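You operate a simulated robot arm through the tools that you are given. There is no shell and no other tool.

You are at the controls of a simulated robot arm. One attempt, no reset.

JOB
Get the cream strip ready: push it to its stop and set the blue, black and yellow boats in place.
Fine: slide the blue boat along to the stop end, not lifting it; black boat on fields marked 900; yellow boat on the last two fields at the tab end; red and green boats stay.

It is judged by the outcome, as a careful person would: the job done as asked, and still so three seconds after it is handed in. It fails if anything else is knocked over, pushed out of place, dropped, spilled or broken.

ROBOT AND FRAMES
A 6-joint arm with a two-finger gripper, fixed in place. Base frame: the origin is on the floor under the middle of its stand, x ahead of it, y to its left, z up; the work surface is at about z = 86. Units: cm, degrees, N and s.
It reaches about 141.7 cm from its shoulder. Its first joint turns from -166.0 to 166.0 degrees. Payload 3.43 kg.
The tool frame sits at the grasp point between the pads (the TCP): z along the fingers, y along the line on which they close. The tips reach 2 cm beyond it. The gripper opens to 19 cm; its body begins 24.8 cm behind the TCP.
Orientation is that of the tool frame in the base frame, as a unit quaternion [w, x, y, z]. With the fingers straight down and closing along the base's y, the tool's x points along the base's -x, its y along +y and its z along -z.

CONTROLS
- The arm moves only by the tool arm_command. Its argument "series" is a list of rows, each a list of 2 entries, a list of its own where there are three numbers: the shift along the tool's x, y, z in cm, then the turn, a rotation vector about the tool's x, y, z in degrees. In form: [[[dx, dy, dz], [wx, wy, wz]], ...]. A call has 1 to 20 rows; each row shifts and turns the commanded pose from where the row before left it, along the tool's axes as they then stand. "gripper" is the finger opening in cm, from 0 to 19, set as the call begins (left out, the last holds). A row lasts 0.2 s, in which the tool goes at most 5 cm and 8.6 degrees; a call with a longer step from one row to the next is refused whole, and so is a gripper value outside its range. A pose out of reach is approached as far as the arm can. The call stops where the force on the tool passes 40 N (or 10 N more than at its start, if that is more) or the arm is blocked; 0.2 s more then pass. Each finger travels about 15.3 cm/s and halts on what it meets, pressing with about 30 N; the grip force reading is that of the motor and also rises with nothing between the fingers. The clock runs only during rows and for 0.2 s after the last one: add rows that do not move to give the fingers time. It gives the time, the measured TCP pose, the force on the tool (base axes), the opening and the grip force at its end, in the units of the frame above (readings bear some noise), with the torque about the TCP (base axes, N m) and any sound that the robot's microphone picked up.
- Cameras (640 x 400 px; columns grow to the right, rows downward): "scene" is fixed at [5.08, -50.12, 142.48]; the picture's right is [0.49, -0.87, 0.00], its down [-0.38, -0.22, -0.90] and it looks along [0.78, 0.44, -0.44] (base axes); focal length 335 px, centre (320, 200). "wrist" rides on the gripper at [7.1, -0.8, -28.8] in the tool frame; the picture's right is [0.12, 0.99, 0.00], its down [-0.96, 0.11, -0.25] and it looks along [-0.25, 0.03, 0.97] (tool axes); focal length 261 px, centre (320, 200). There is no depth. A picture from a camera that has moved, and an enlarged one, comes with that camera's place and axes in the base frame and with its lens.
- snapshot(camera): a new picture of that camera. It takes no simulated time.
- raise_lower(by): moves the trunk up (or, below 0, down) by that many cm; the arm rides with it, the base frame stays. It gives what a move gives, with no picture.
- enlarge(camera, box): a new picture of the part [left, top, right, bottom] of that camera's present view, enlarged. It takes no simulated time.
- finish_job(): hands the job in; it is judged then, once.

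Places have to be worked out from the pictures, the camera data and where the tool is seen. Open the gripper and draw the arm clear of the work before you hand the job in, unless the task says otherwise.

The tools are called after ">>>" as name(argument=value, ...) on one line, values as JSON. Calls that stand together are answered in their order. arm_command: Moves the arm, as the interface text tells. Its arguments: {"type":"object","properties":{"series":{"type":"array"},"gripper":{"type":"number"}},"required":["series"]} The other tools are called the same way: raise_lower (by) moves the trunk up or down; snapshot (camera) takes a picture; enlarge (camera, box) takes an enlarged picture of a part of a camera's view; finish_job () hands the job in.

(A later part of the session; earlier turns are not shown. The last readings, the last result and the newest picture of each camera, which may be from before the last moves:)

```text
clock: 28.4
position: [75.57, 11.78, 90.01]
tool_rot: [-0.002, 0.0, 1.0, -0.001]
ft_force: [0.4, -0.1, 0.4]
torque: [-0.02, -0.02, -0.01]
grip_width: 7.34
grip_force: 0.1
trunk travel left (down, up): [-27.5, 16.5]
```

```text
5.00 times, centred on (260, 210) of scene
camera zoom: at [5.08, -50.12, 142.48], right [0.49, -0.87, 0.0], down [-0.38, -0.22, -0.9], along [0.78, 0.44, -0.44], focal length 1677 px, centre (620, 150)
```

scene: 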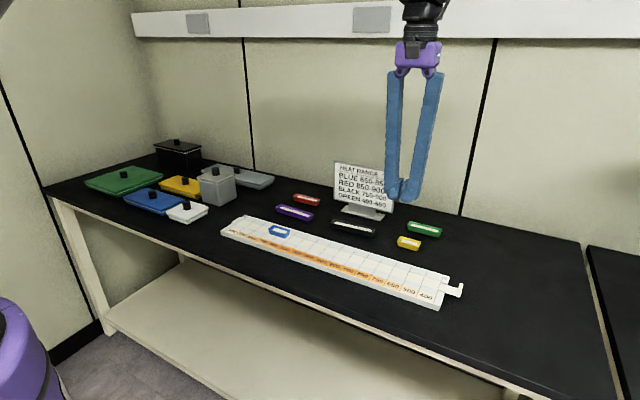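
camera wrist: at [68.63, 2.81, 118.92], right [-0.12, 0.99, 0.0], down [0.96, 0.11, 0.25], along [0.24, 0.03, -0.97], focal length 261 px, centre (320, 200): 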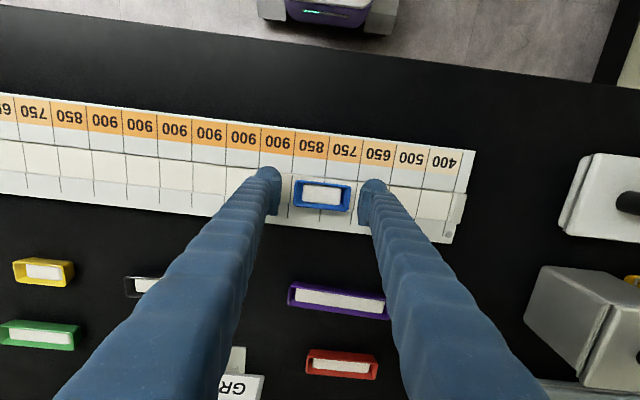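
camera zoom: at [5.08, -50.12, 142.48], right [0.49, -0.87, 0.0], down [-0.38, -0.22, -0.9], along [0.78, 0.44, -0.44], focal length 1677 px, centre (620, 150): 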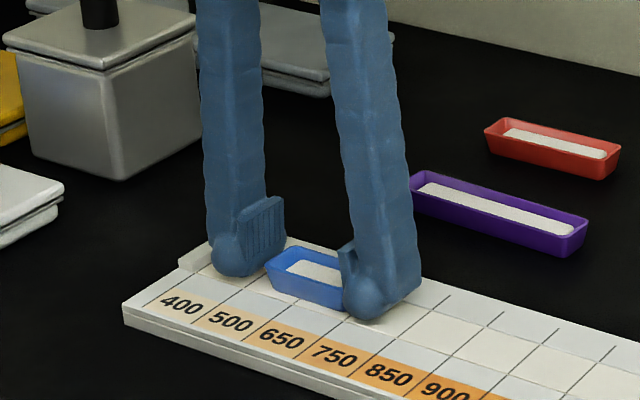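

The boat now spans y≈8.3–14.7. I'll back off 0.4 cm so neither pad touches it and rise clear. Then I'll open wider so the front finger can come down beyond the stop block and the rear pad can finish the slide.

>>> arm_command(series=[[[0, -0.2, 0], [0, 0, 0]], [[0, -0.2, 0], [0, 0, 0]], [[0, 0, 0], [0, 0, 0]], [[0, 0, -0.5], [0, 0, 0]], [[0, 0, -1], [0, 0, 0]], [[0, 0, -2], [0, 0, 0]], [[0, 0, -3], [0, 0, 0]], [[0, 0, -3], [0, 0, 0]], [[0, 0, 0], [0, 0, 0]]])

>>> arm_command(series=[[[0, 1, 0], [0, 0, 0]], [[0, 1.5, 0], [0, 0, 0]], [[0, 0.9, 0], [0, 0, 0]], [[0, 0, 0], [0, 0, 0]], [[0, 0, 0], [0, 0, 0]]], gripper=14.5)

>>> snapshot(camera="wrist")

>>> enlarge(camera="wrist", box=[200, 120, 440, 270])

>>> enlarge(camera="scene", box=[150, 120, 330, 250])

```text
clock: 30.4
position: [75.68, 11.26, 99.6]
tool_rot: [-0.001, 0.0, 1.0, -0.001]
ft_force: [-0.3, -0.6, -0.1]
torque: [0.03, 0.01, -0.01]
grip_width: 7.29
grip_force: 0.1
trunk travel left (down, up): [-27.5, 16.5]
```

```text
clock: 31.6
position: [75.69, 14.64, 99.49]
tool_rot: [-0.001, 0.0, 1.0, 0.0]
ft_force: [0.0, 0.5, 0.2]
torque: [0.03, 0.0, 0.03]
grip_width: 14.51
grip_force: 0.0
trunk travel left (down, up): [-27.5, 16.5]
```

```text
taken
camera wrist: at [68.7, 13.84, 128.2], right [-0.12, 0.99, 0.0], down [0.96, 0.11, 0.25], along [0.24, 0.03, -0.97], focal length 261 px, centre (320, 200)
```

wrist: 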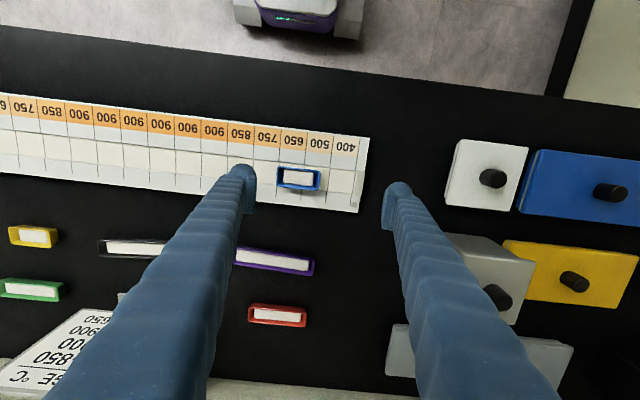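

```text
2.67 times, centred on (320, 195) of wrist
camera zoom: at [68.7, 13.84, 128.2], right [-0.12, 0.99, 0.0], down [0.96, 0.11, 0.25], along [0.24, 0.03, -0.97], focal length 695 px, centre (320, 213)
```

zoom: 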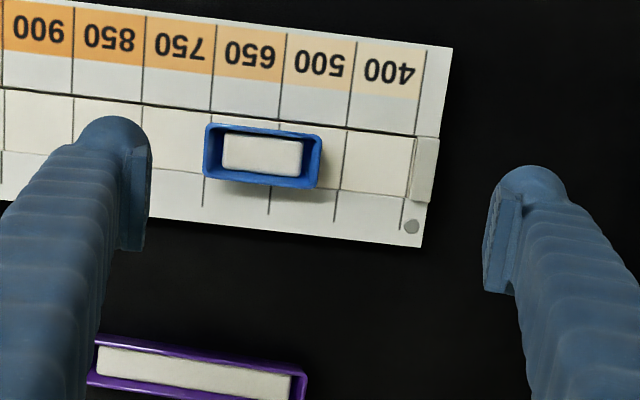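

```text
3.08 times, centred on (240, 185) of scene
camera zoom: at [5.08, -50.12, 142.48], right [0.49, -0.87, 0.0], down [-0.38, -0.22, -0.9], along [0.78, 0.44, -0.44], focal length 1032 px, centre (566, 246)
```

zoom: 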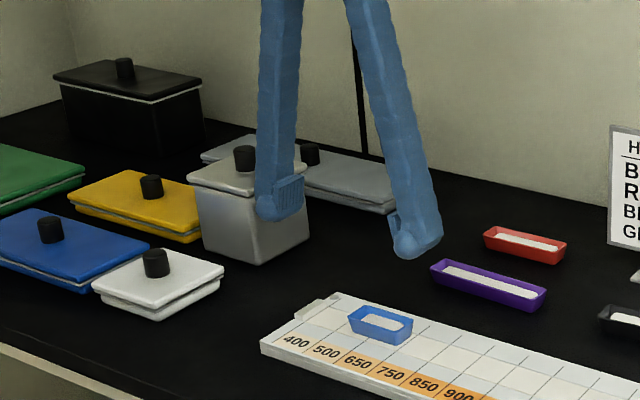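

The boat spans y≈8.1–14.6 and the tray ends at y≈21.4. I'll open slightly wider to 15.2, centre at y≈14.95 so both fingers have clearance, and lower.

>>> arm_command(series=[[[0, 0.3, 0], [0, 0, 0]], [[0, 0, 1], [0, 0, 0]], [[0, 0, 2], [0, 0, 0]], [[0, 0, 2], [0, 0, 0]], [[0, 0, 2], [0, 0, 0]], [[0, 0, 1.2], [0, 0, 0]], [[0, 0, 0.6], [0, 0, 0]], [[0, 0, 0.4], [0, 0, 0]], [[0, 0, 0.3], [0, 0, 0]], [[0, 0, 0], [0, 0, 0]]], gripper=15.2)

>>> enlarge(camera="wrist", box=[200, 120, 440, 270])

>>> enlarge(camera="scene", box=[190, 170, 310, 250])

```text
clock: 33.8
position: [75.68, 15.06, 89.93]
tool_rot: [0.0, 0.001, 1.0, 0.0]
ft_force: [-0.5, 0.5, -0.4]
torque: [0.01, -0.01, 0.01]
grip_width: 15.2
grip_force: 0.0
trunk travel left (down, up): [-27.5, 16.5]
```

```text
2.67 times, centred on (320, 195) of wrist
camera zoom: at [68.63, 14.17, 118.6], right [-0.12, 0.99, 0.0], down [0.96, 0.11, 0.25], along [0.24, 0.03, -0.97], focal length 695 px, centre (320, 213)
```

zoom: 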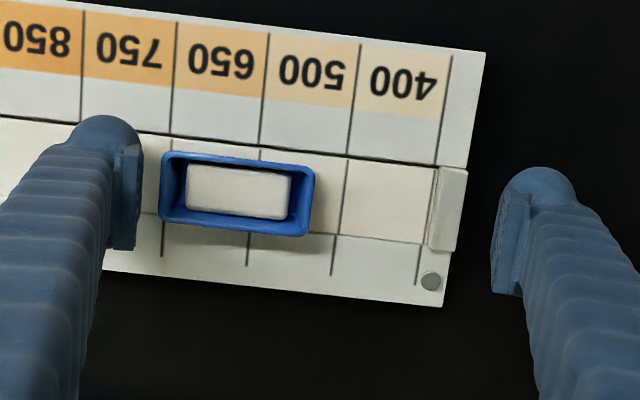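

```text
5.00 times, centred on (250, 210) of scene
camera zoom: at [5.08, -50.12, 142.48], right [0.49, -0.87, 0.0], down [-0.38, -0.22, -0.9], along [0.78, 0.44, -0.44], focal length 1677 px, centre (670, 150)
```

zoom: 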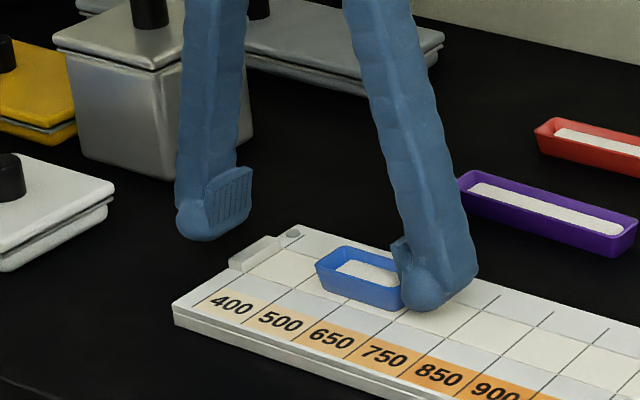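

Both fingers are clear, with the front one beyond the tray end. I'll push the boat about 4.2 cm toward the stop with the rear pad, then check.

>>> arm_command(series=[[[0, 0.3, 0], [0, 0, 0]], [[0, 0.2, 0], [0, 0, 0]], [[0, 0.3, 0], [0, 0, 0]], [[0, 0.4, 0], [0, 0, 0]], [[0, 0.4, 0], [0, 0, 0]], [[0, 0.4, 0], [0, 0, 0]], [[0, 0.4, 0], [0, 0, 0]], [[0, 0.4, 0], [0, 0, 0]], [[0, 0.4, 0], [0, 0, 0]], [[0, 0.4, 0], [0, 0, 0]], [[0, 0.4, 0], [0, 0, 0]], [[0, 0.4, 0], [0, 0, 0]], [[0, 0.3, 0], [0, 0, 0]], [[0, 0, 0], [0, 0, 0]]])

>>> enlarge(camera="wrist", box=[200, 120, 440, 270])

>>> enlarge(camera="scene", box=[190, 170, 310, 250])

```text
clock: 36.8
position: [75.61, 19.67, 90.04]
tool_rot: [-0.001, -0.001, 1.0, 0.001]
ft_force: [-0.4, -0.8, 1.7]
torque: [-0.12, 0.01, 0.0]
grip_width: 15.24
grip_force: 0.5
trunk travel left (down, up): [-27.5, 16.5]
```

```text
2.67 times, centred on (320, 195) of wrist
camera zoom: at [68.6, 18.86, 118.65], right [-0.12, 0.99, 0.0], down [0.96, 0.11, 0.25], along [0.24, 0.03, -0.97], focal length 695 px, centre (320, 213)
```

zoom: 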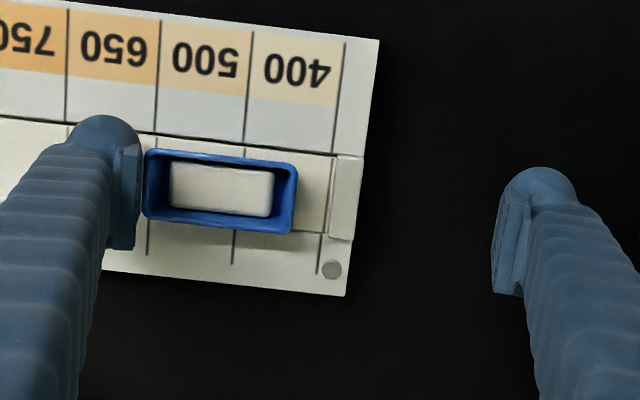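

```text
5.00 times, centred on (250, 210) of scene
camera zoom: at [5.08, -50.12, 142.48], right [0.49, -0.87, 0.0], down [-0.38, -0.22, -0.9], along [0.78, 0.44, -0.44], focal length 1677 px, centre (670, 150)
```

zoom: 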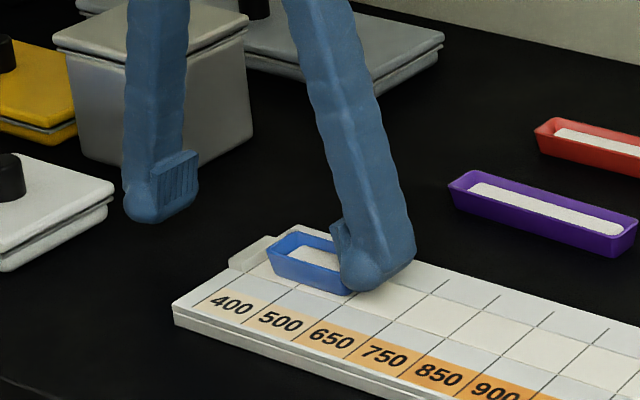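

The boat's rear is at y≈12.0, so it has just entered the last two fields, and the front is at y≈18.7. I'll push about 0.8 cm further so it sits by the stop.

>>> arm_command(series=[[[0, 0.2, 0], [0, 0, 0]], [[0, 0.2, 0], [0, 0, 0]], [[0, 0.2, 0], [0, 0, 0]], [[0, 0.2, 0], [0, 0, 0]], [[0, 0, 0], [0, 0, 0]]])

>>> enlarge(camera="wrist", box=[200, 130, 360, 230])

>>> enlarge(camera="scene", box=[210, 200, 290, 250])

```text
clock: 38.0
position: [75.64, 20.44, 89.97]
tool_rot: [0.0, 0.0, 1.0, 0.001]
ft_force: [-0.8, 0.2, 2.0]
torque: [-0.14, -0.02, 0.0]
grip_width: 15.25
grip_force: 0.8
trunk travel left (down, up): [-27.5, 16.5]
```

```text
4.00 times, centred on (280, 180) of wrist
camera zoom: at [68.64, 19.62, 118.6], right [-0.12, 0.99, 0.0], down [0.96, 0.11, 0.25], along [0.24, 0.03, -0.97], focal length 1043 px, centre (480, 280)
```

zoom: 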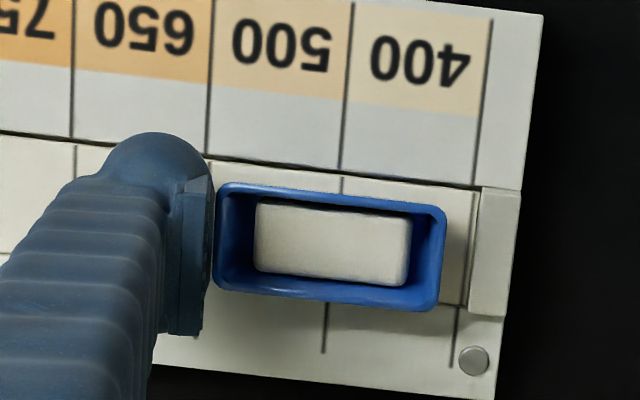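

```text
8.00 times, centred on (250, 225) of scene
camera zoom: at [5.08, -50.12, 142.48], right [0.49, -0.87, 0.0], down [-0.38, -0.22, -0.9], along [0.78, 0.44, -0.44], focal length 2683 px, centre (880, 0)
```

zoom: 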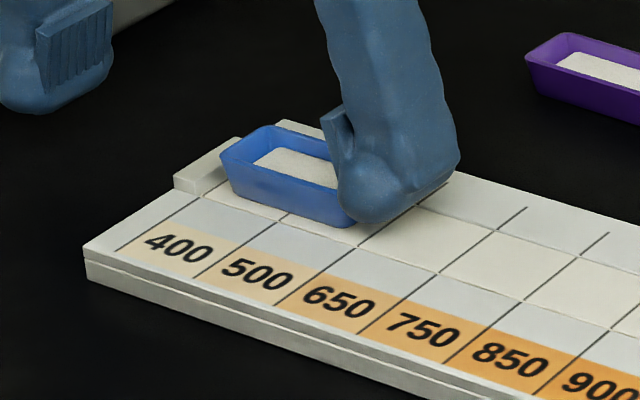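

The boat lies on the 400 and 500 fields, about 0.5 cm from the stop. One more 0.3 cm nudge, then I'll back the pad off it before rising.

>>> arm_command(series=[[[0, 0.15, 0], [0, 0, 0]], [[0, 0.15, 0], [0, 0, 0]], [[0, 0, 0], [0, 0, 0]]])

>>> arm_command(series=[[[0, -0.2, 0], [0, 0, 0]], [[0, -0.3, 0], [0, 0, 0]], [[0, -0.5, 0], [0, 0, 0]], [[0, 0, 0], [0, 0, 0]], [[0, 0, -0.5], [0, 0, 0]], [[0, 0, -1.5], [0, 0, 0]], [[0, 0, -3], [0, 0, 0]], [[0, 0, -4], [0, 0, 0]], [[0, 0, -4], [0, 0, 0]], [[0, 0, -4], [0, 0, 0]], [[0, 0, -4], [0, 0, 0]], [[0, 0, 0], [0, 0, 0]]])

>>> snapshot(camera="wrist")

>>> enlarge(camera="wrist", box=[200, 100, 400, 225])

>>> enlarge(camera="scene", box=[210, 200, 290, 250])

```text
clock: 38.8
position: [75.65, 20.7, 89.98]
tool_rot: [-0.001, -0.001, 1.0, -0.001]
ft_force: [-1.3, 0.3, 0.5]
torque: [-0.07, 0.01, 0.02]
grip_width: 15.22
grip_force: 0.1
trunk travel left (down, up): [-27.5, 16.5]
```

```text
clock: 41.4
position: [75.49, 19.81, 111.16]
tool_rot: [0.0, 0.0, 1.0, 0.0]
ft_force: [-0.2, 0.0, 0.0]
torque: [0.0, 0.02, 0.02]
grip_width: 15.22
grip_force: 0.0
trunk travel left (down, up): [-27.5, 16.5]
```

```text
taken
camera wrist: at [68.53, 18.91, 139.73], right [-0.12, 0.99, 0.0], down [0.96, 0.11, 0.25], along [0.24, 0.03, -0.97], focal length 261 px, centre (320, 200)
```

wrist: 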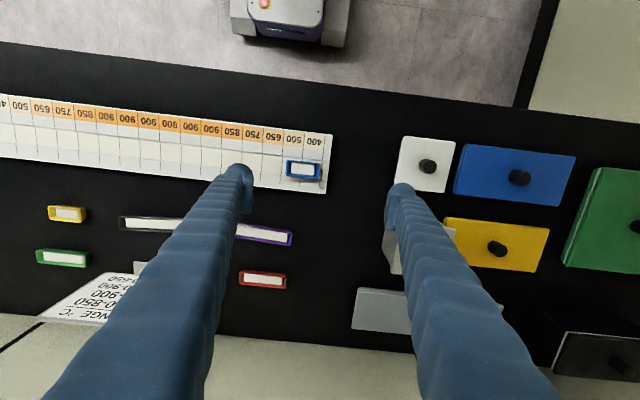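

```text
3.20 times, centred on (300, 162) of wrist
camera zoom: at [68.53, 18.91, 139.73], right [-0.12, 0.99, 0.0], down [0.96, 0.11, 0.25], along [0.24, 0.03, -0.97], focal length 834 px, centre (384, 320)
```

zoom: 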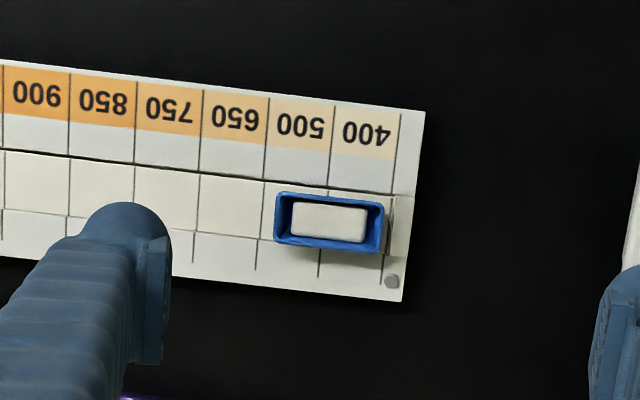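

```text
8.00 times, centred on (250, 225) of scene
camera zoom: at [5.08, -50.12, 142.48], right [0.49, -0.87, 0.0], down [-0.38, -0.22, -0.9], along [0.78, 0.44, -0.44], focal length 2683 px, centre (880, 0)
```

zoom: 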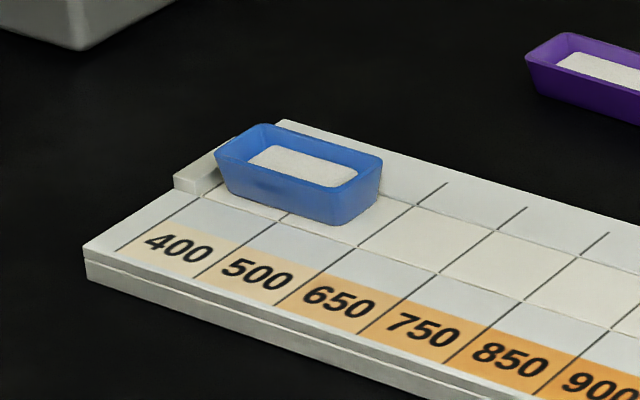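

Blue is done: it sits flat on the 400 and 500 fields by the stop, and it was never lifted. Next is the black boat, at about (91, −13.7) and turned by a few degrees, so I'll move above it with the gripper open 16.5 cm and measure it.

>>> arm_command(series=[[[-1.95, -4.19, 0], [0, 0, 0]], [[-1.95, -4.19, 0], [0, 0, 0]], [[-1.95, -4.19, 0], [0, 0, 0]], [[-1.95, -4.19, 0], [0, 0, 0]], [[-1.95, -4.19, 0], [0, 0, 0]], [[-1.95, -4.19, 0], [0, 0, 0]], [[-1.95, -4.19, 0.5], [0, 0, 0]], [[-1.95, -4.19, 1], [0, 0, 0]], [[0, 0, 1], [0, 0, 0]], [[0, 0, 0], [0, 0, 0]]], gripper=16.5)

>>> snapshot(camera="wrist")

>>> enlarge(camera="wrist", box=[240, 150, 400, 250])

```text
clock: 43.6
position: [91.33, -13.55, 108.38]
tool_rot: [-0.001, 0.0, 1.0, 0.0]
ft_force: [-0.5, 0.5, 0.1]
torque: [-0.08, 0.03, -0.01]
grip_width: 16.47
grip_force: 0.0
trunk travel left (down, up): [-27.5, 16.5]
```

```text
taken
camera wrist: at [84.33, -14.38, 137.08], right [-0.12, 0.99, 0.0], down [0.96, 0.12, 0.25], along [0.24, 0.03, -0.97], focal length 261 px, centre (320, 200)
```

wrist: 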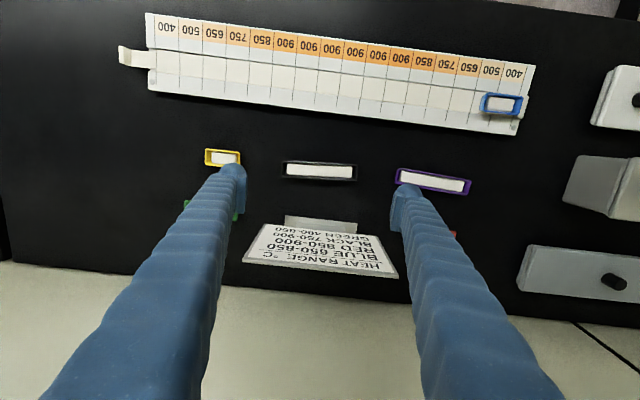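

```text
4.00 times, centred on (320, 200) of wrist
camera zoom: at [84.33, -14.38, 137.08], right [-0.12, 0.99, 0.0], down [0.96, 0.12, 0.25], along [0.24, 0.03, -0.97], focal length 1043 px, centre (320, 200)
```

zoom: 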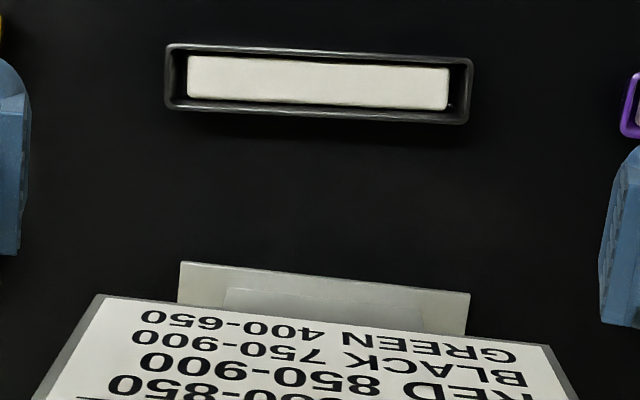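

The black boat is centred at (91.16, −13.68), 14.4 cm long and turned +3.7°. I'll match that yaw, centre over it and lower in stages.

>>> arm_command(series=[[[0.17, -0.13, 0], [0, 0, 0]], [[0, 0, 0], [0, 0, -3.7]], [[0, 0, 3], [0, 0, 0]], [[0, 0, 4], [0, 0, 0]], [[0, 0, 4], [0, 0, 0]], [[0, 0, 3], [0, 0, 0]], [[0, 0, 1], [0, 0, 0]], [[0, 0, 0], [0, 0, 0]]])

>>> enlarge(camera="wrist", box=[200, 130, 440, 280])

>>> enlarge(camera="scene", box=[270, 150, 430, 260])

```text
clock: 45.4
position: [91.05, -14.03, 93.42]
tool_rot: [0.0, -0.032, 0.999, 0.0]
ft_force: [-0.6, -0.4, 0.1]
torque: [0.01, -0.02, 0.0]
grip_width: 16.5
grip_force: 0.0
trunk travel left (down, up): [-27.5, 16.5]
```

```text
2.67 times, centred on (320, 205) of wrist
camera zoom: at [84.22, -15.25, 122.08], right [-0.18, 0.98, 0.0], down [0.95, 0.18, 0.25], along [0.24, 0.04, -0.97], focal length 695 px, centre (320, 187)
```

zoom: 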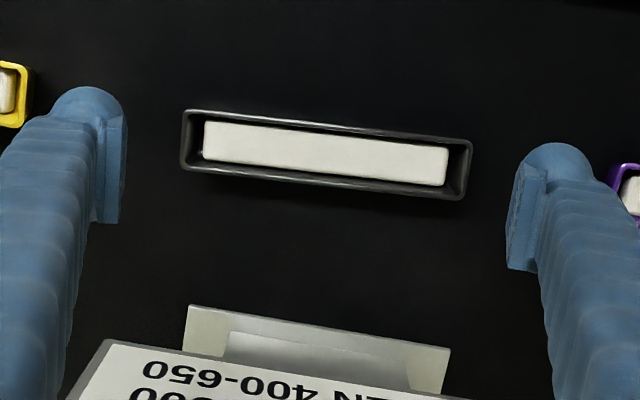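

```text
3.64 times, centred on (350, 205) of scene
camera zoom: at [5.08, -50.12, 142.48], right [0.49, -0.87, 0.0], down [-0.38, -0.22, -0.9], along [0.78, 0.44, -0.44], focal length 1220 px, centre (211, 182)
```

zoom: 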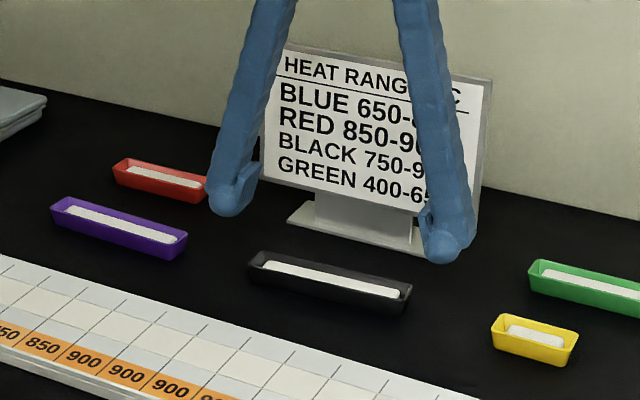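

In the tool frame the boat is centred at about (0.2, 0.4), so I'll correct for that. Then I'll lower to just above the bench with a pad at each end of the boat.

>>> arm_command(series=[[[0.2, 0.38, 0], [0, 0, 0]], [[0, 0, 1.5], [0, 0, 0]], [[0, 0, 1.5], [0, 0, 0]], [[0, 0, 1], [0, 0, 0]], [[0, 0, 0.5], [0, 0, 0]], [[0, 0, 0.3], [0, 0, 0]], [[0, 0, 0.2], [0, 0, 0]], [[0, 0, 0], [0, 0, 0]]])

>>> enlarge(camera="wrist", box=[200, 130, 440, 280])

>>> enlarge(camera="scene", box=[290, 170, 410, 250])

```text
clock: 47.2
position: [90.76, -13.58, 88.49]
tool_rot: [-0.001, -0.033, 0.999, 0.0]
ft_force: [0.0, 0.1, 0.1]
torque: [0.02, -0.03, -0.04]
grip_width: 16.48
grip_force: 0.0
trunk travel left (down, up): [-27.5, 16.5]
```

```text
2.67 times, centred on (320, 205) of wrist
camera zoom: at [83.9, -14.76, 117.12], right [-0.18, 0.98, 0.0], down [0.95, 0.18, 0.25], along [0.24, 0.05, -0.97], focal length 695 px, centre (320, 187)
```

zoom: 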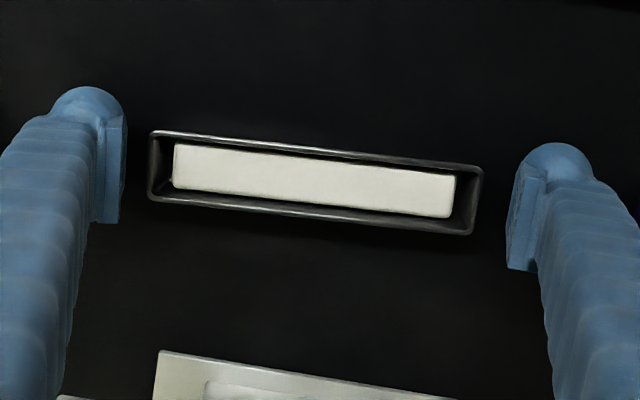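

```text
5.00 times, centred on (350, 210) of scene
camera zoom: at [5.08, -50.12, 142.48], right [0.49, -0.87, 0.0], down [-0.38, -0.22, -0.9], along [0.78, 0.44, -0.44], focal length 1677 px, centre (170, 150)
```

zoom: 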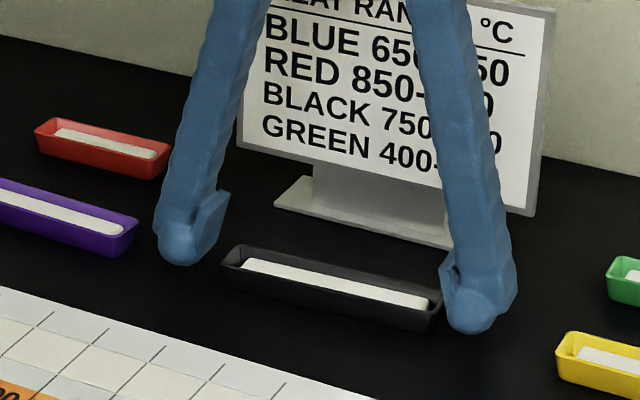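

The boat is centred to within 0.2 cm. I'll make that small correction, bring the pads close to 15 cm, then close on the boat.

>>> arm_command(series=[[[-0.18, -0.14, 0.1], [0, 0, 0]], [[0, 0, 0], [0, 0, 0]], [[0, 0, 0], [0, 0, 0]]], gripper=15.1)

>>> arm_command(series=[[[0, 0, 0], [0, 0, 0]], [[0, 0, 0], [0, 0, 0]], [[0, 0, 0], [0, 0, 0]]], gripper=13.5)

>>> enlarge(camera="wrist", box=[200, 130, 440, 280])

>>> enlarge(camera="scene", box=[290, 170, 410, 250])

```text
clock: 48.0
position: [90.97, -13.65, 88.35]
tool_rot: [-0.001, -0.032, 0.999, 0.0]
ft_force: [0.1, -0.3, -0.2]
torque: [0.0, 0.0, -0.01]
grip_width: 15.11
grip_force: 0.1
trunk travel left (down, up): [-27.5, 16.5]
```

```text
clock: 48.9
position: [91.43, -13.89, 89.61]
tool_rot: [0.008, -0.031, 0.999, -0.002]
ft_force: [3.8, -9.8, 48.6]
torque: [3.67, 0.37, -0.17]
grip_width: 11.87
grip_force: 29.7
trunk travel left (down, up): [-27.5, 16.5]
stopped in row 3: the force on the tool passed its limit at 43 N (the readings are from after the stop); the commanded pose is now the measured one
```

```text
2.67 times, centred on (320, 205) of wrist
camera zoom: at [84.0, -15.09, 118.19], right [-0.18, 0.98, -0.01], down [0.95, 0.18, 0.26], along [0.26, 0.04, -0.97], focal length 695 px, centre (320, 187)
```

zoom: 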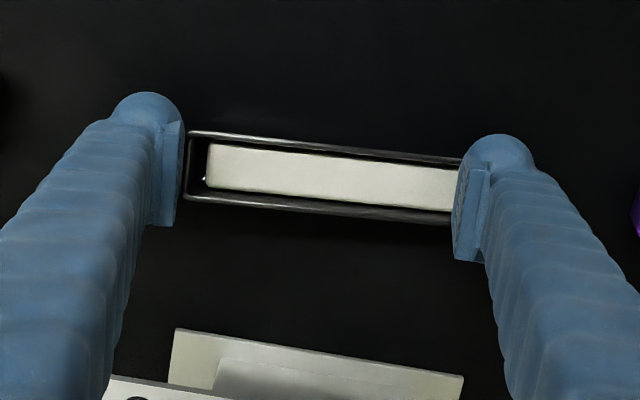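

```text
5.00 times, centred on (350, 210) of scene
camera zoom: at [5.08, -50.12, 142.48], right [0.49, -0.87, 0.0], down [-0.38, -0.22, -0.9], along [0.78, 0.44, -0.44], focal length 1677 px, centre (170, 150)
```

zoom: 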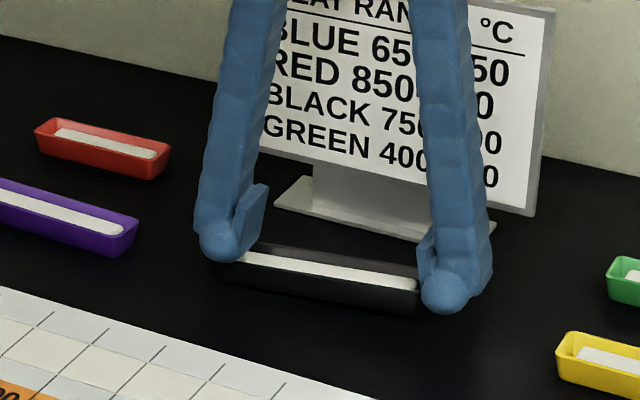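

The +y finger rode up onto the rim instead of pressing on the end wall, because pads that lean this much at a wide opening wedge upward. I'll open again straight away and rise slightly to release the pressure, then look.

>>> arm_command(series=[[[0, 0, 0], [0, 0, 0]], [[0, 0, -0.2], [0, 0, 0]], [[0, 0, -0.3], [0, 0, 0]], [[0, 0, -0.5], [0, 0, 0]], [[0, 0, -1], [0, 0, 0]], [[0, 0, 0], [0, 0, 0]]], gripper=16.5)

>>> enlarge(camera="wrist", box=[200, 130, 440, 280])

>>> enlarge(camera="scene", box=[290, 170, 410, 250])

```text
clock: 50.3
position: [91.21, -13.72, 90.72]
tool_rot: [0.0, -0.031, 1.0, 0.0]
ft_force: [-0.3, -0.3, -1.0]
torque: [-0.01, 0.01, 0.0]
grip_width: 16.51
grip_force: 0.0
trunk travel left (down, up): [-27.5, 16.5]
```

```text
2.67 times, centred on (320, 205) of wrist
camera zoom: at [84.19, -14.97, 119.33], right [-0.18, 0.98, 0.0], down [0.95, 0.18, 0.25], along [0.25, 0.04, -0.97], focal length 695 px, centre (320, 187)
```

zoom: 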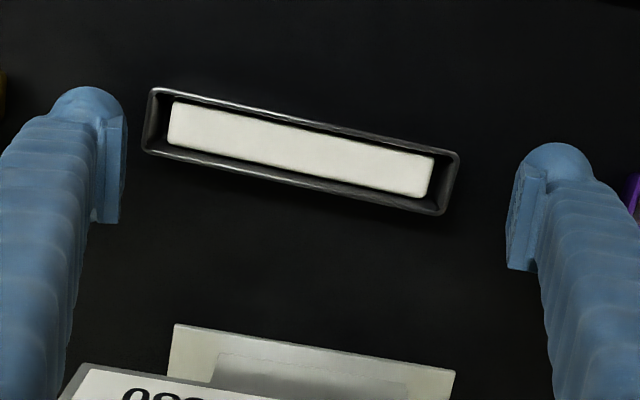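

```text
5.00 times, centred on (350, 210) of scene
camera zoom: at [5.08, -50.12, 142.48], right [0.49, -0.87, 0.0], down [-0.38, -0.22, -0.9], along [0.78, 0.44, -0.44], focal length 1677 px, centre (170, 150)
```

zoom: 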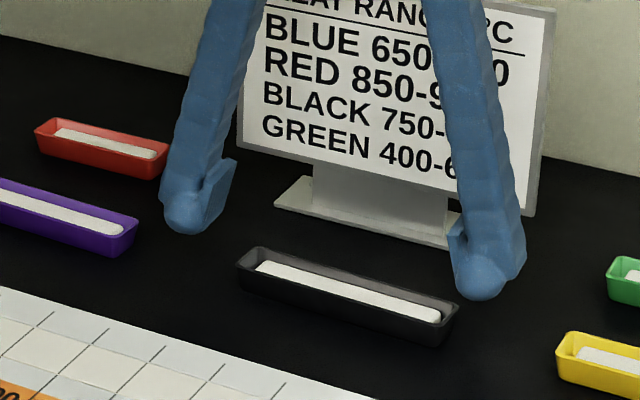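

The boat is upright with its contents in place; it only shifted by about 1 cm and turned a few degrees. At a wide opening the leaning pads wedge upward, so I'll rise, turn the gripper about 90° and grip the boat across its narrow width, where the pads are nearly parallel.

>>> arm_command(series=[[[0, 0, -3], [0, 0, 0]], [[0, 0, -4], [0, 0, 0]], [[0, 0, -4], [0, 0, 0]], [[0, 0, -4], [0, 0, 0]], [[0, 0, 0], [0, 0, -8.5]], [[0, 0, 0], [0, 0, -8.5]], [[0, 0, 0], [0, 0, -8.5]], [[0, 0, 0], [0, 0, -8.5]], [[0, 0, 0], [0, 0, -8.5]], [[0, 0, 0], [0, 0, -8.5]], [[0, 0, 0], [0, 0, -8.5]], [[0, 0, 0], [0, 0, -8.5]], [[0, 0, 0], [0, 0, -8.5]], [[0, 0, 0], [0, 0, -8.5]], [[0, 0, 0], [0, 0, 0]], [[0, 0, 0], [0, 0, 0]]], gripper=7)

>>> snapshot(camera="wrist")

>>> snapshot(camera="scene")

```text
clock: 53.7
position: [91.13, -13.65, 105.65]
tool_rot: [0.0, -0.698, 0.716, -0.001]
ft_force: [-0.6, 0.7, 1.7]
torque: [-0.01, 0.0, 0.0]
grip_width: 7.0
grip_force: 0.0
trunk travel left (down, up): [-27.5, 16.5]
```

```text
taken
camera wrist: at [91.75, -20.66, 134.39], right [-1.0, -0.1, 0.0], down [-0.09, 0.96, 0.25], along [-0.02, 0.25, -0.97], focal length 261 px, centre (320, 200)
```

wrist: 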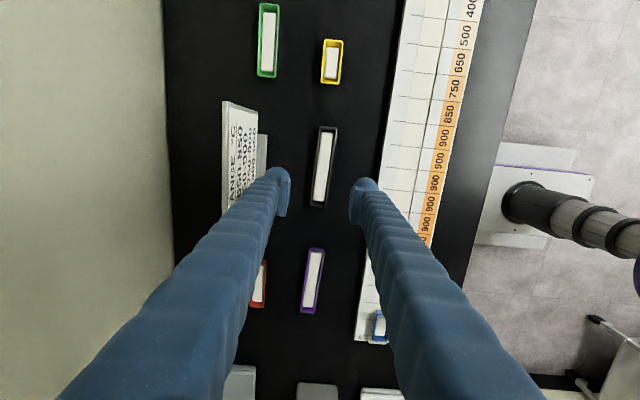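

```text
taken
```

scene: 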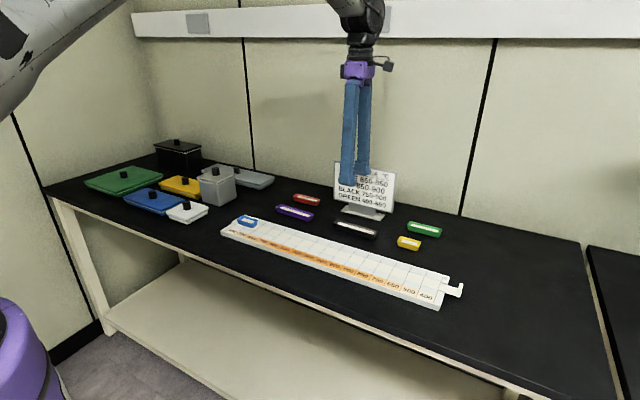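

The turn worked. Now I'll measure the black boat against the tool in this orientation.

>>> enlarge(camera="wrist", box=[240, 110, 400, 210])

>>> enlarge(camera="wrist", box=[230, 0, 390, 100])

```text
4.00 times, centred on (320, 160) of wrist
camera zoom: at [91.75, -20.66, 134.39], right [-1.0, -0.1, 0.0], down [-0.09, 0.96, 0.25], along [-0.02, 0.25, -0.97], focal length 1043 px, centre (320, 360)
```

zoom: 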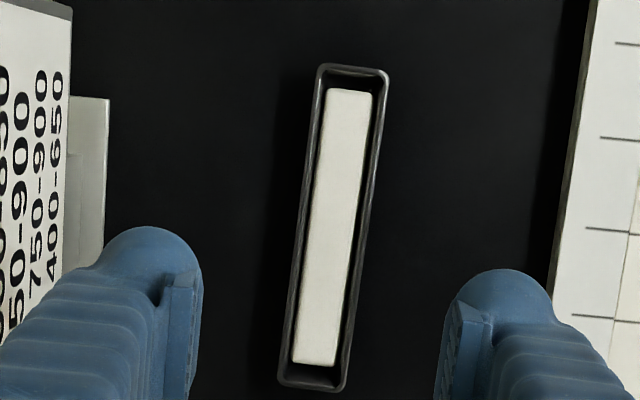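

```text
4.00 times, centred on (310, 50) of wrist
camera zoom: at [91.75, -20.66, 134.39], right [-1.0, -0.1, 0.0], down [-0.09, 0.96, 0.25], along [-0.02, 0.25, -0.97], focal length 1043 px, centre (360, 800)
```

zoom: 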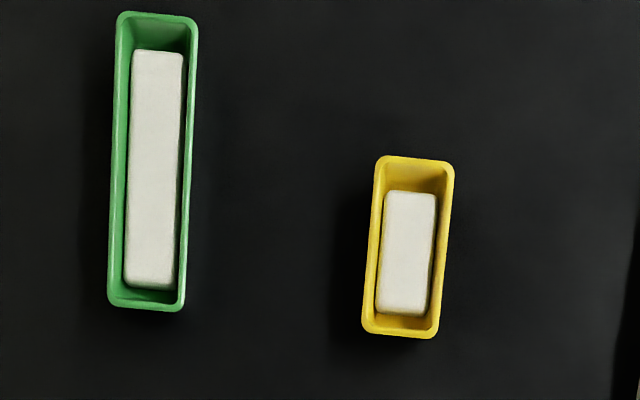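

The black boat is centred at tool (1.18, 0.46) and lined up within 0.5°. I'll shift over it and lower the fingers to either side of its middle.

>>> arm_command(series=[[[1.18, 0.46, 0], [0, 0, 0]], [[0, 0, 4], [0, 0, 0]], [[0, 0, 4], [0, 0, 0]], [[0, 0, 4], [0, 0, 0]], [[0, 0, 2], [0, 0, 0]], [[0, 0, 1.3], [0, 0, 0]], [[0, 0, 0], [0, 0, 0]]])

>>> enlarge(camera="wrist", box=[240, 130, 400, 230])

>>> enlarge(camera="scene", box=[290, 150, 410, 250])

```text
clock: 55.3
position: [90.65, -14.82, 90.46]
tool_rot: [0.001, -0.699, 0.715, -0.001]
ft_force: [1.0, 0.6, -0.3]
torque: [0.0, 0.03, 0.0]
grip_width: 7.0
grip_force: 0.1
trunk travel left (down, up): [-27.5, 16.5]
```

```text
4.00 times, centred on (320, 180) of wrist
camera zoom: at [91.27, -21.84, 119.15], right [-1.0, -0.1, 0.0], down [-0.09, 0.96, 0.25], along [-0.02, 0.25, -0.97], focal length 1043 px, centre (320, 280)
```

zoom: 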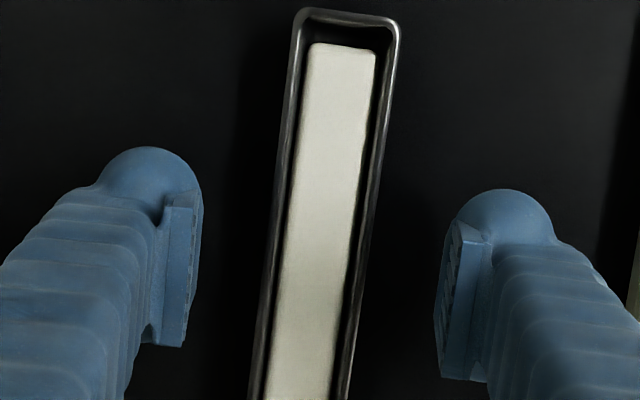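

```text
4.00 times, centred on (350, 200) of scene
camera zoom: at [5.08, -50.12, 142.48], right [0.49, -0.87, 0.0], down [-0.38, -0.22, -0.9], along [0.78, 0.44, -0.44], focal length 1342 px, centre (200, 200)
```

zoom: 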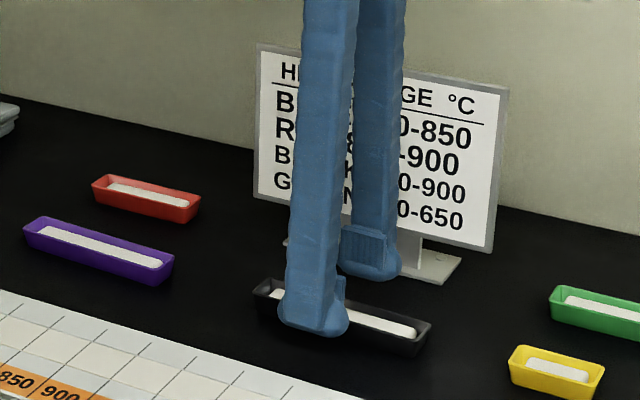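

The boat sits midway between the fingers. I'll lower to just above the bench and narrow to 4 cm before gripping.

>>> arm_command(series=[[[0, 0, 0.8], [0, 0, 0]], [[0, 0, 0.6], [0, 0, 0]], [[0, 0, 0.4], [0, 0, 0]], [[0, 0, 0.3], [0, 0, 0]], [[0, 0, 0], [0, 0, 0]]], gripper=4.4)

>>> enlarge(camera="wrist", box=[260, 150, 380, 225])

>>> enlarge(camera="scene", box=[310, 190, 390, 250])

```text
clock: 56.5
position: [90.62, -14.91, 88.25]
tool_rot: [0.0, -0.699, 0.715, -0.001]
ft_force: [0.2, -0.1, -0.9]
torque: [0.0, 0.02, 0.01]
grip_width: 4.39
grip_force: 0.0
trunk travel left (down, up): [-27.5, 16.5]
```

```text
5.33 times, centred on (320, 188) of wrist
camera zoom: at [91.28, -21.88, 116.95], right [-1.0, -0.1, 0.0], down [-0.09, 0.96, 0.25], along [-0.02, 0.25, -0.97], focal length 1390 px, centre (320, 267)
```

zoom: 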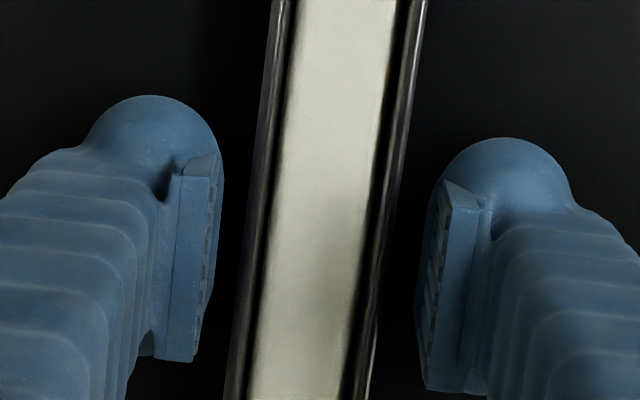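

```text
6.67 times, centred on (350, 220) of scene
camera zoom: at [5.08, -50.12, 142.48], right [0.49, -0.87, 0.0], down [-0.38, -0.22, -0.9], along [0.78, 0.44, -0.44], focal length 2236 px, centre (120, 67)
```

zoom: 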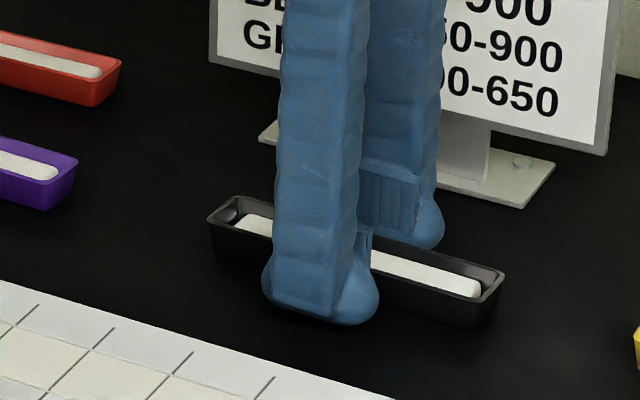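

The pads overlap the side walls by about 1 cm. I'll close gently to grip and then check the forces.

>>> arm_command(series=[[[0, 0, 0], [0, 0, 0]], [[0, 0, 0], [0, 0, 0]]], gripper=3.3)

>>> arm_command(series=[[[0, 0, 0], [0, 0, 0]], [[0, 0, 0], [0, 0, 0]]], gripper=2.2)

>>> enlarge(camera="wrist", box=[260, 150, 380, 225])

>>> enlarge(camera="scene", box=[310, 190, 390, 250])

```text
clock: 57.1
position: [90.61, -14.82, 88.28]
tool_rot: [0.001, -0.698, 0.716, 0.0]
ft_force: [0.5, -0.4, -0.2]
torque: [0.02, 0.02, 0.02]
grip_width: 3.3
grip_force: 0.0
trunk travel left (down, up): [-27.5, 16.5]
```

```text
clock: 57.7
position: [90.78, -14.78, 88.28]
tool_rot: [0.001, -0.699, 0.716, 0.0]
ft_force: [-0.5, 0.1, 0.0]
torque: [-0.06, 0.05, -0.01]
grip_width: 2.93
grip_force: 30.2
trunk travel left (down, up): [-27.5, 16.5]
```

```text
5.33 times, centred on (320, 188) of wrist
camera zoom: at [91.28, -21.89, 116.96], right [-1.0, -0.1, 0.0], down [-0.09, 0.96, 0.25], along [-0.02, 0.25, -0.97], focal length 1390 px, centre (320, 267)
```

zoom: 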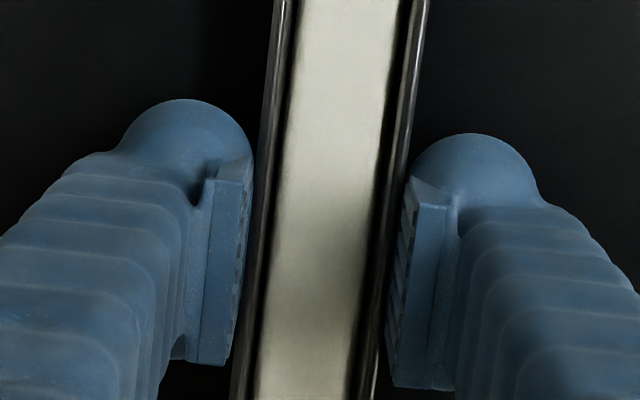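

```text
6.67 times, centred on (350, 220) of scene
camera zoom: at [5.08, -50.12, 142.48], right [0.49, -0.87, 0.0], down [-0.38, -0.22, -0.9], along [0.78, 0.44, -0.44], focal length 2236 px, centre (120, 67)
```

zoom: 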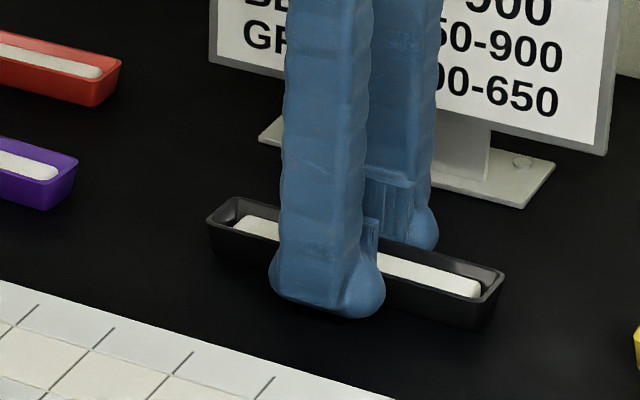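

The boat is firmly gripped at 2.93 cm with no vertical force this time. I'll lift about 1.5 cm slowly and check that it hangs level.

>>> arm_command(series=[[[0, 0, -0.2], [0, 0, 0]], [[0, 0, -0.3], [0, 0, 0]], [[0, 0, -0.5], [0, 0, 0]], [[0, 0, -0.5], [0, 0, 0]], [[0, 0, 0], [0, 0, 0]]])

>>> enlarge(camera="scene", box=[310, 190, 390, 250])

>>> enlarge(camera="wrist", box=[240, 130, 400, 230])

```text
clock: 58.9
position: [90.62, -14.76, 89.78]
tool_rot: [0.0, -0.698, 0.716, 0.0]
ft_force: [-0.2, -1.0, -1.1]
torque: [0.03, 0.01, -0.02]
grip_width: 2.93
grip_force: 29.7
trunk travel left (down, up): [-27.5, 16.5]
```

```text
6.67 times, centred on (350, 220) of scene
camera zoom: at [5.08, -50.12, 142.48], right [0.49, -0.87, 0.0], down [-0.38, -0.22, -0.9], along [0.78, 0.44, -0.44], focal length 2236 px, centre (120, 67)
```

zoom: 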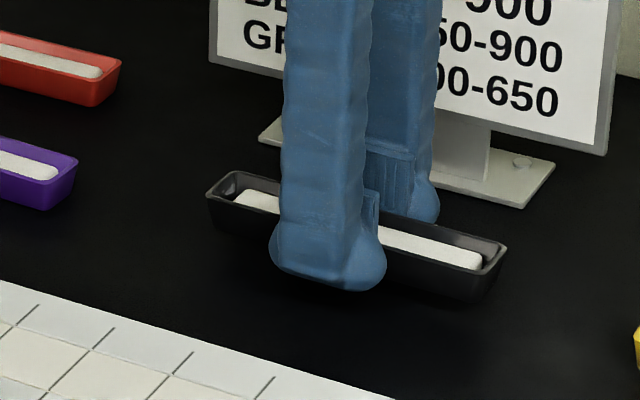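

```text
4.00 times, centred on (320, 180) of wrist
camera zoom: at [91.27, -21.86, 118.43], right [-1.0, -0.1, 0.0], down [-0.09, 0.96, 0.25], along [-0.02, 0.25, -0.97], focal length 1043 px, centre (320, 280)
```

zoom: 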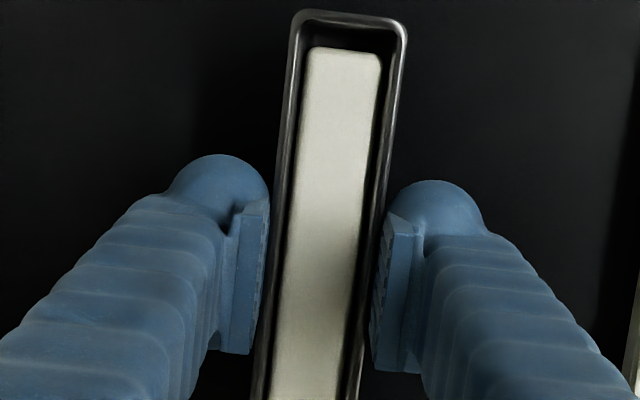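

The boat is off the bench and level, though it may have settled a little in the grip. I'll hold briefly to check that it isn't slipping before lifting higher.

>>> arm_command(series=[[[0, 0, 0], [0, 0, 0]], [[0, 0, 0], [0, 0, 0]], [[0, 0, 0], [0, 0, 0]], [[0, 0, 0], [0, 0, 0]]])

>>> enlarge(camera="scene", box=[310, 190, 390, 250])

```text
clock: 59.9
position: [90.57, -14.97, 89.67]
tool_rot: [0.0, -0.699, 0.715, -0.001]
ft_force: [-0.2, -0.7, -0.3]
torque: [-0.03, -0.02, -0.01]
grip_width: 2.94
grip_force: 30.4
trunk travel left (down, up): [-27.5, 16.5]
```

```text
6.67 times, centred on (350, 220) of scene
camera zoom: at [5.08, -50.12, 142.48], right [0.49, -0.87, 0.0], down [-0.38, -0.22, -0.9], along [0.78, 0.44, -0.44], focal length 2236 px, centre (120, 67)
```

zoom: 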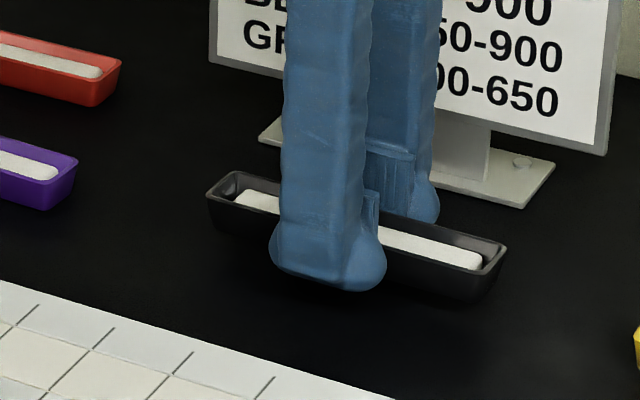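

The grip is stable. I'll lift to about z=94, straighten the yaw by 1.5° and carry the boat smoothly to the middle of the 900 fields at (75.45, −12).

>>> arm_command(series=[[[0, 0, -0.8], [0, 0, 0]], [[0, 0, -1.2], [0, 0, 0]], [[0, 0, -1.4], [0, 0, 0]], [[0, 0, -0.8], [0, 0, 0]], [[0, 0, 0], [0, 0, -1.5]], [[-0.15, 0.7, 0], [0, 0, 0]], [[-0.3, 1.4, 0], [0, 0, 0]], [[-0.4, 2, 0], [0, 0, 0]], [[-0.4, 2.3, 0], [0, 0, 0]], [[-0.4, 2.3, 0], [0, 0, 0]], [[-0.4, 2.3, 0], [0, 0, 0]], [[-0.4, 2, 0], [0, 0, 0]], [[-0.3, 1.4, 0], [0, 0, 0]], [[-0.12, 0.75, 0], [0, 0, 0]], [[0, 0, 0], [0, 0, 0]], [[0, 0, 0], [0, 0, 0]]])

>>> snapshot(camera="wrist")

>>> enlarge(camera="wrist", box=[240, 110, 400, 210])

>>> enlarge(camera="scene", box=[260, 180, 400, 280])

```text
clock: 63.3
position: [75.52, -12.02, 94.05]
tool_rot: [-0.001, 0.708, -0.706, 0.001]
ft_force: [-0.1, 0.0, -0.7]
torque: [-0.02, 0.02, -0.02]
grip_width: 2.94
grip_force: 30.0
trunk travel left (down, up): [-27.5, 16.5]
```

```text
taken
camera wrist: at [76.33, -19.02, 122.68], right [-0.99, -0.12, 0.0], down [-0.12, 0.96, 0.25], along [-0.03, 0.24, -0.97], focal length 261 px, centre (320, 200)
```

wrist: 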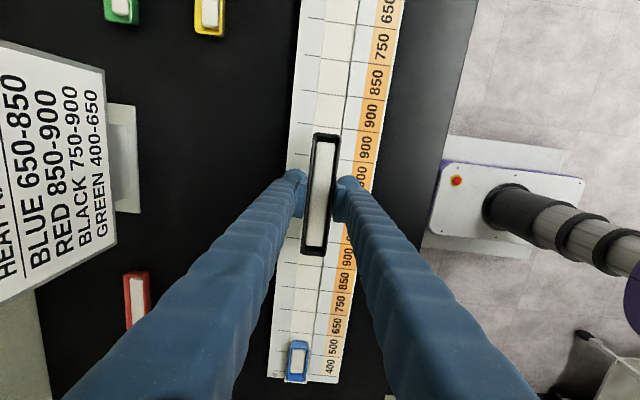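

```text
4.00 times, centred on (320, 160) of wrist
camera zoom: at [76.33, -19.02, 122.68], right [-0.99, -0.12, 0.0], down [-0.12, 0.96, 0.25], along [-0.03, 0.24, -0.97], focal length 1043 px, centre (320, 360)
```

zoom: 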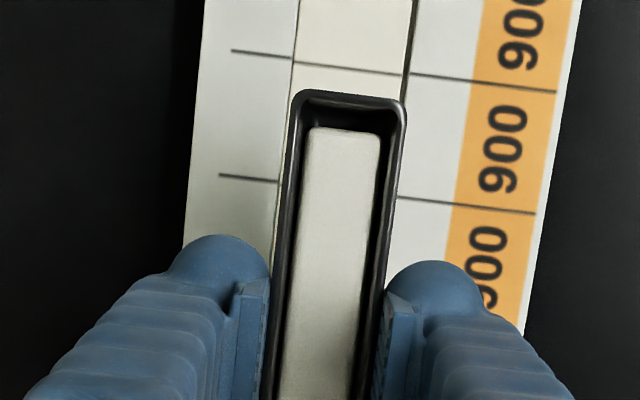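

```text
4.00 times, centred on (330, 230) of scene
camera zoom: at [5.08, -50.12, 142.48], right [0.49, -0.87, 0.0], down [-0.38, -0.22, -0.9], along [0.78, 0.44, -0.44], focal length 1342 px, centre (280, 80)
```

zoom: 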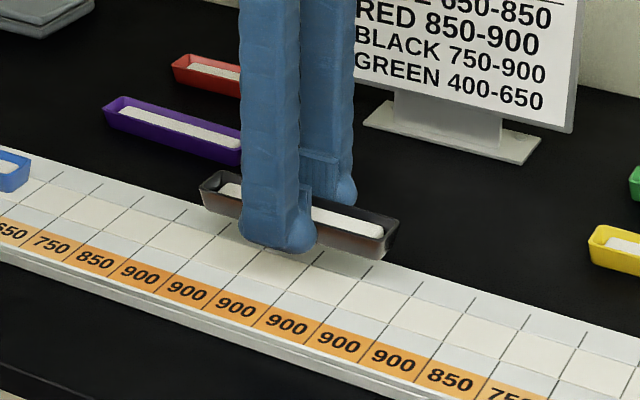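

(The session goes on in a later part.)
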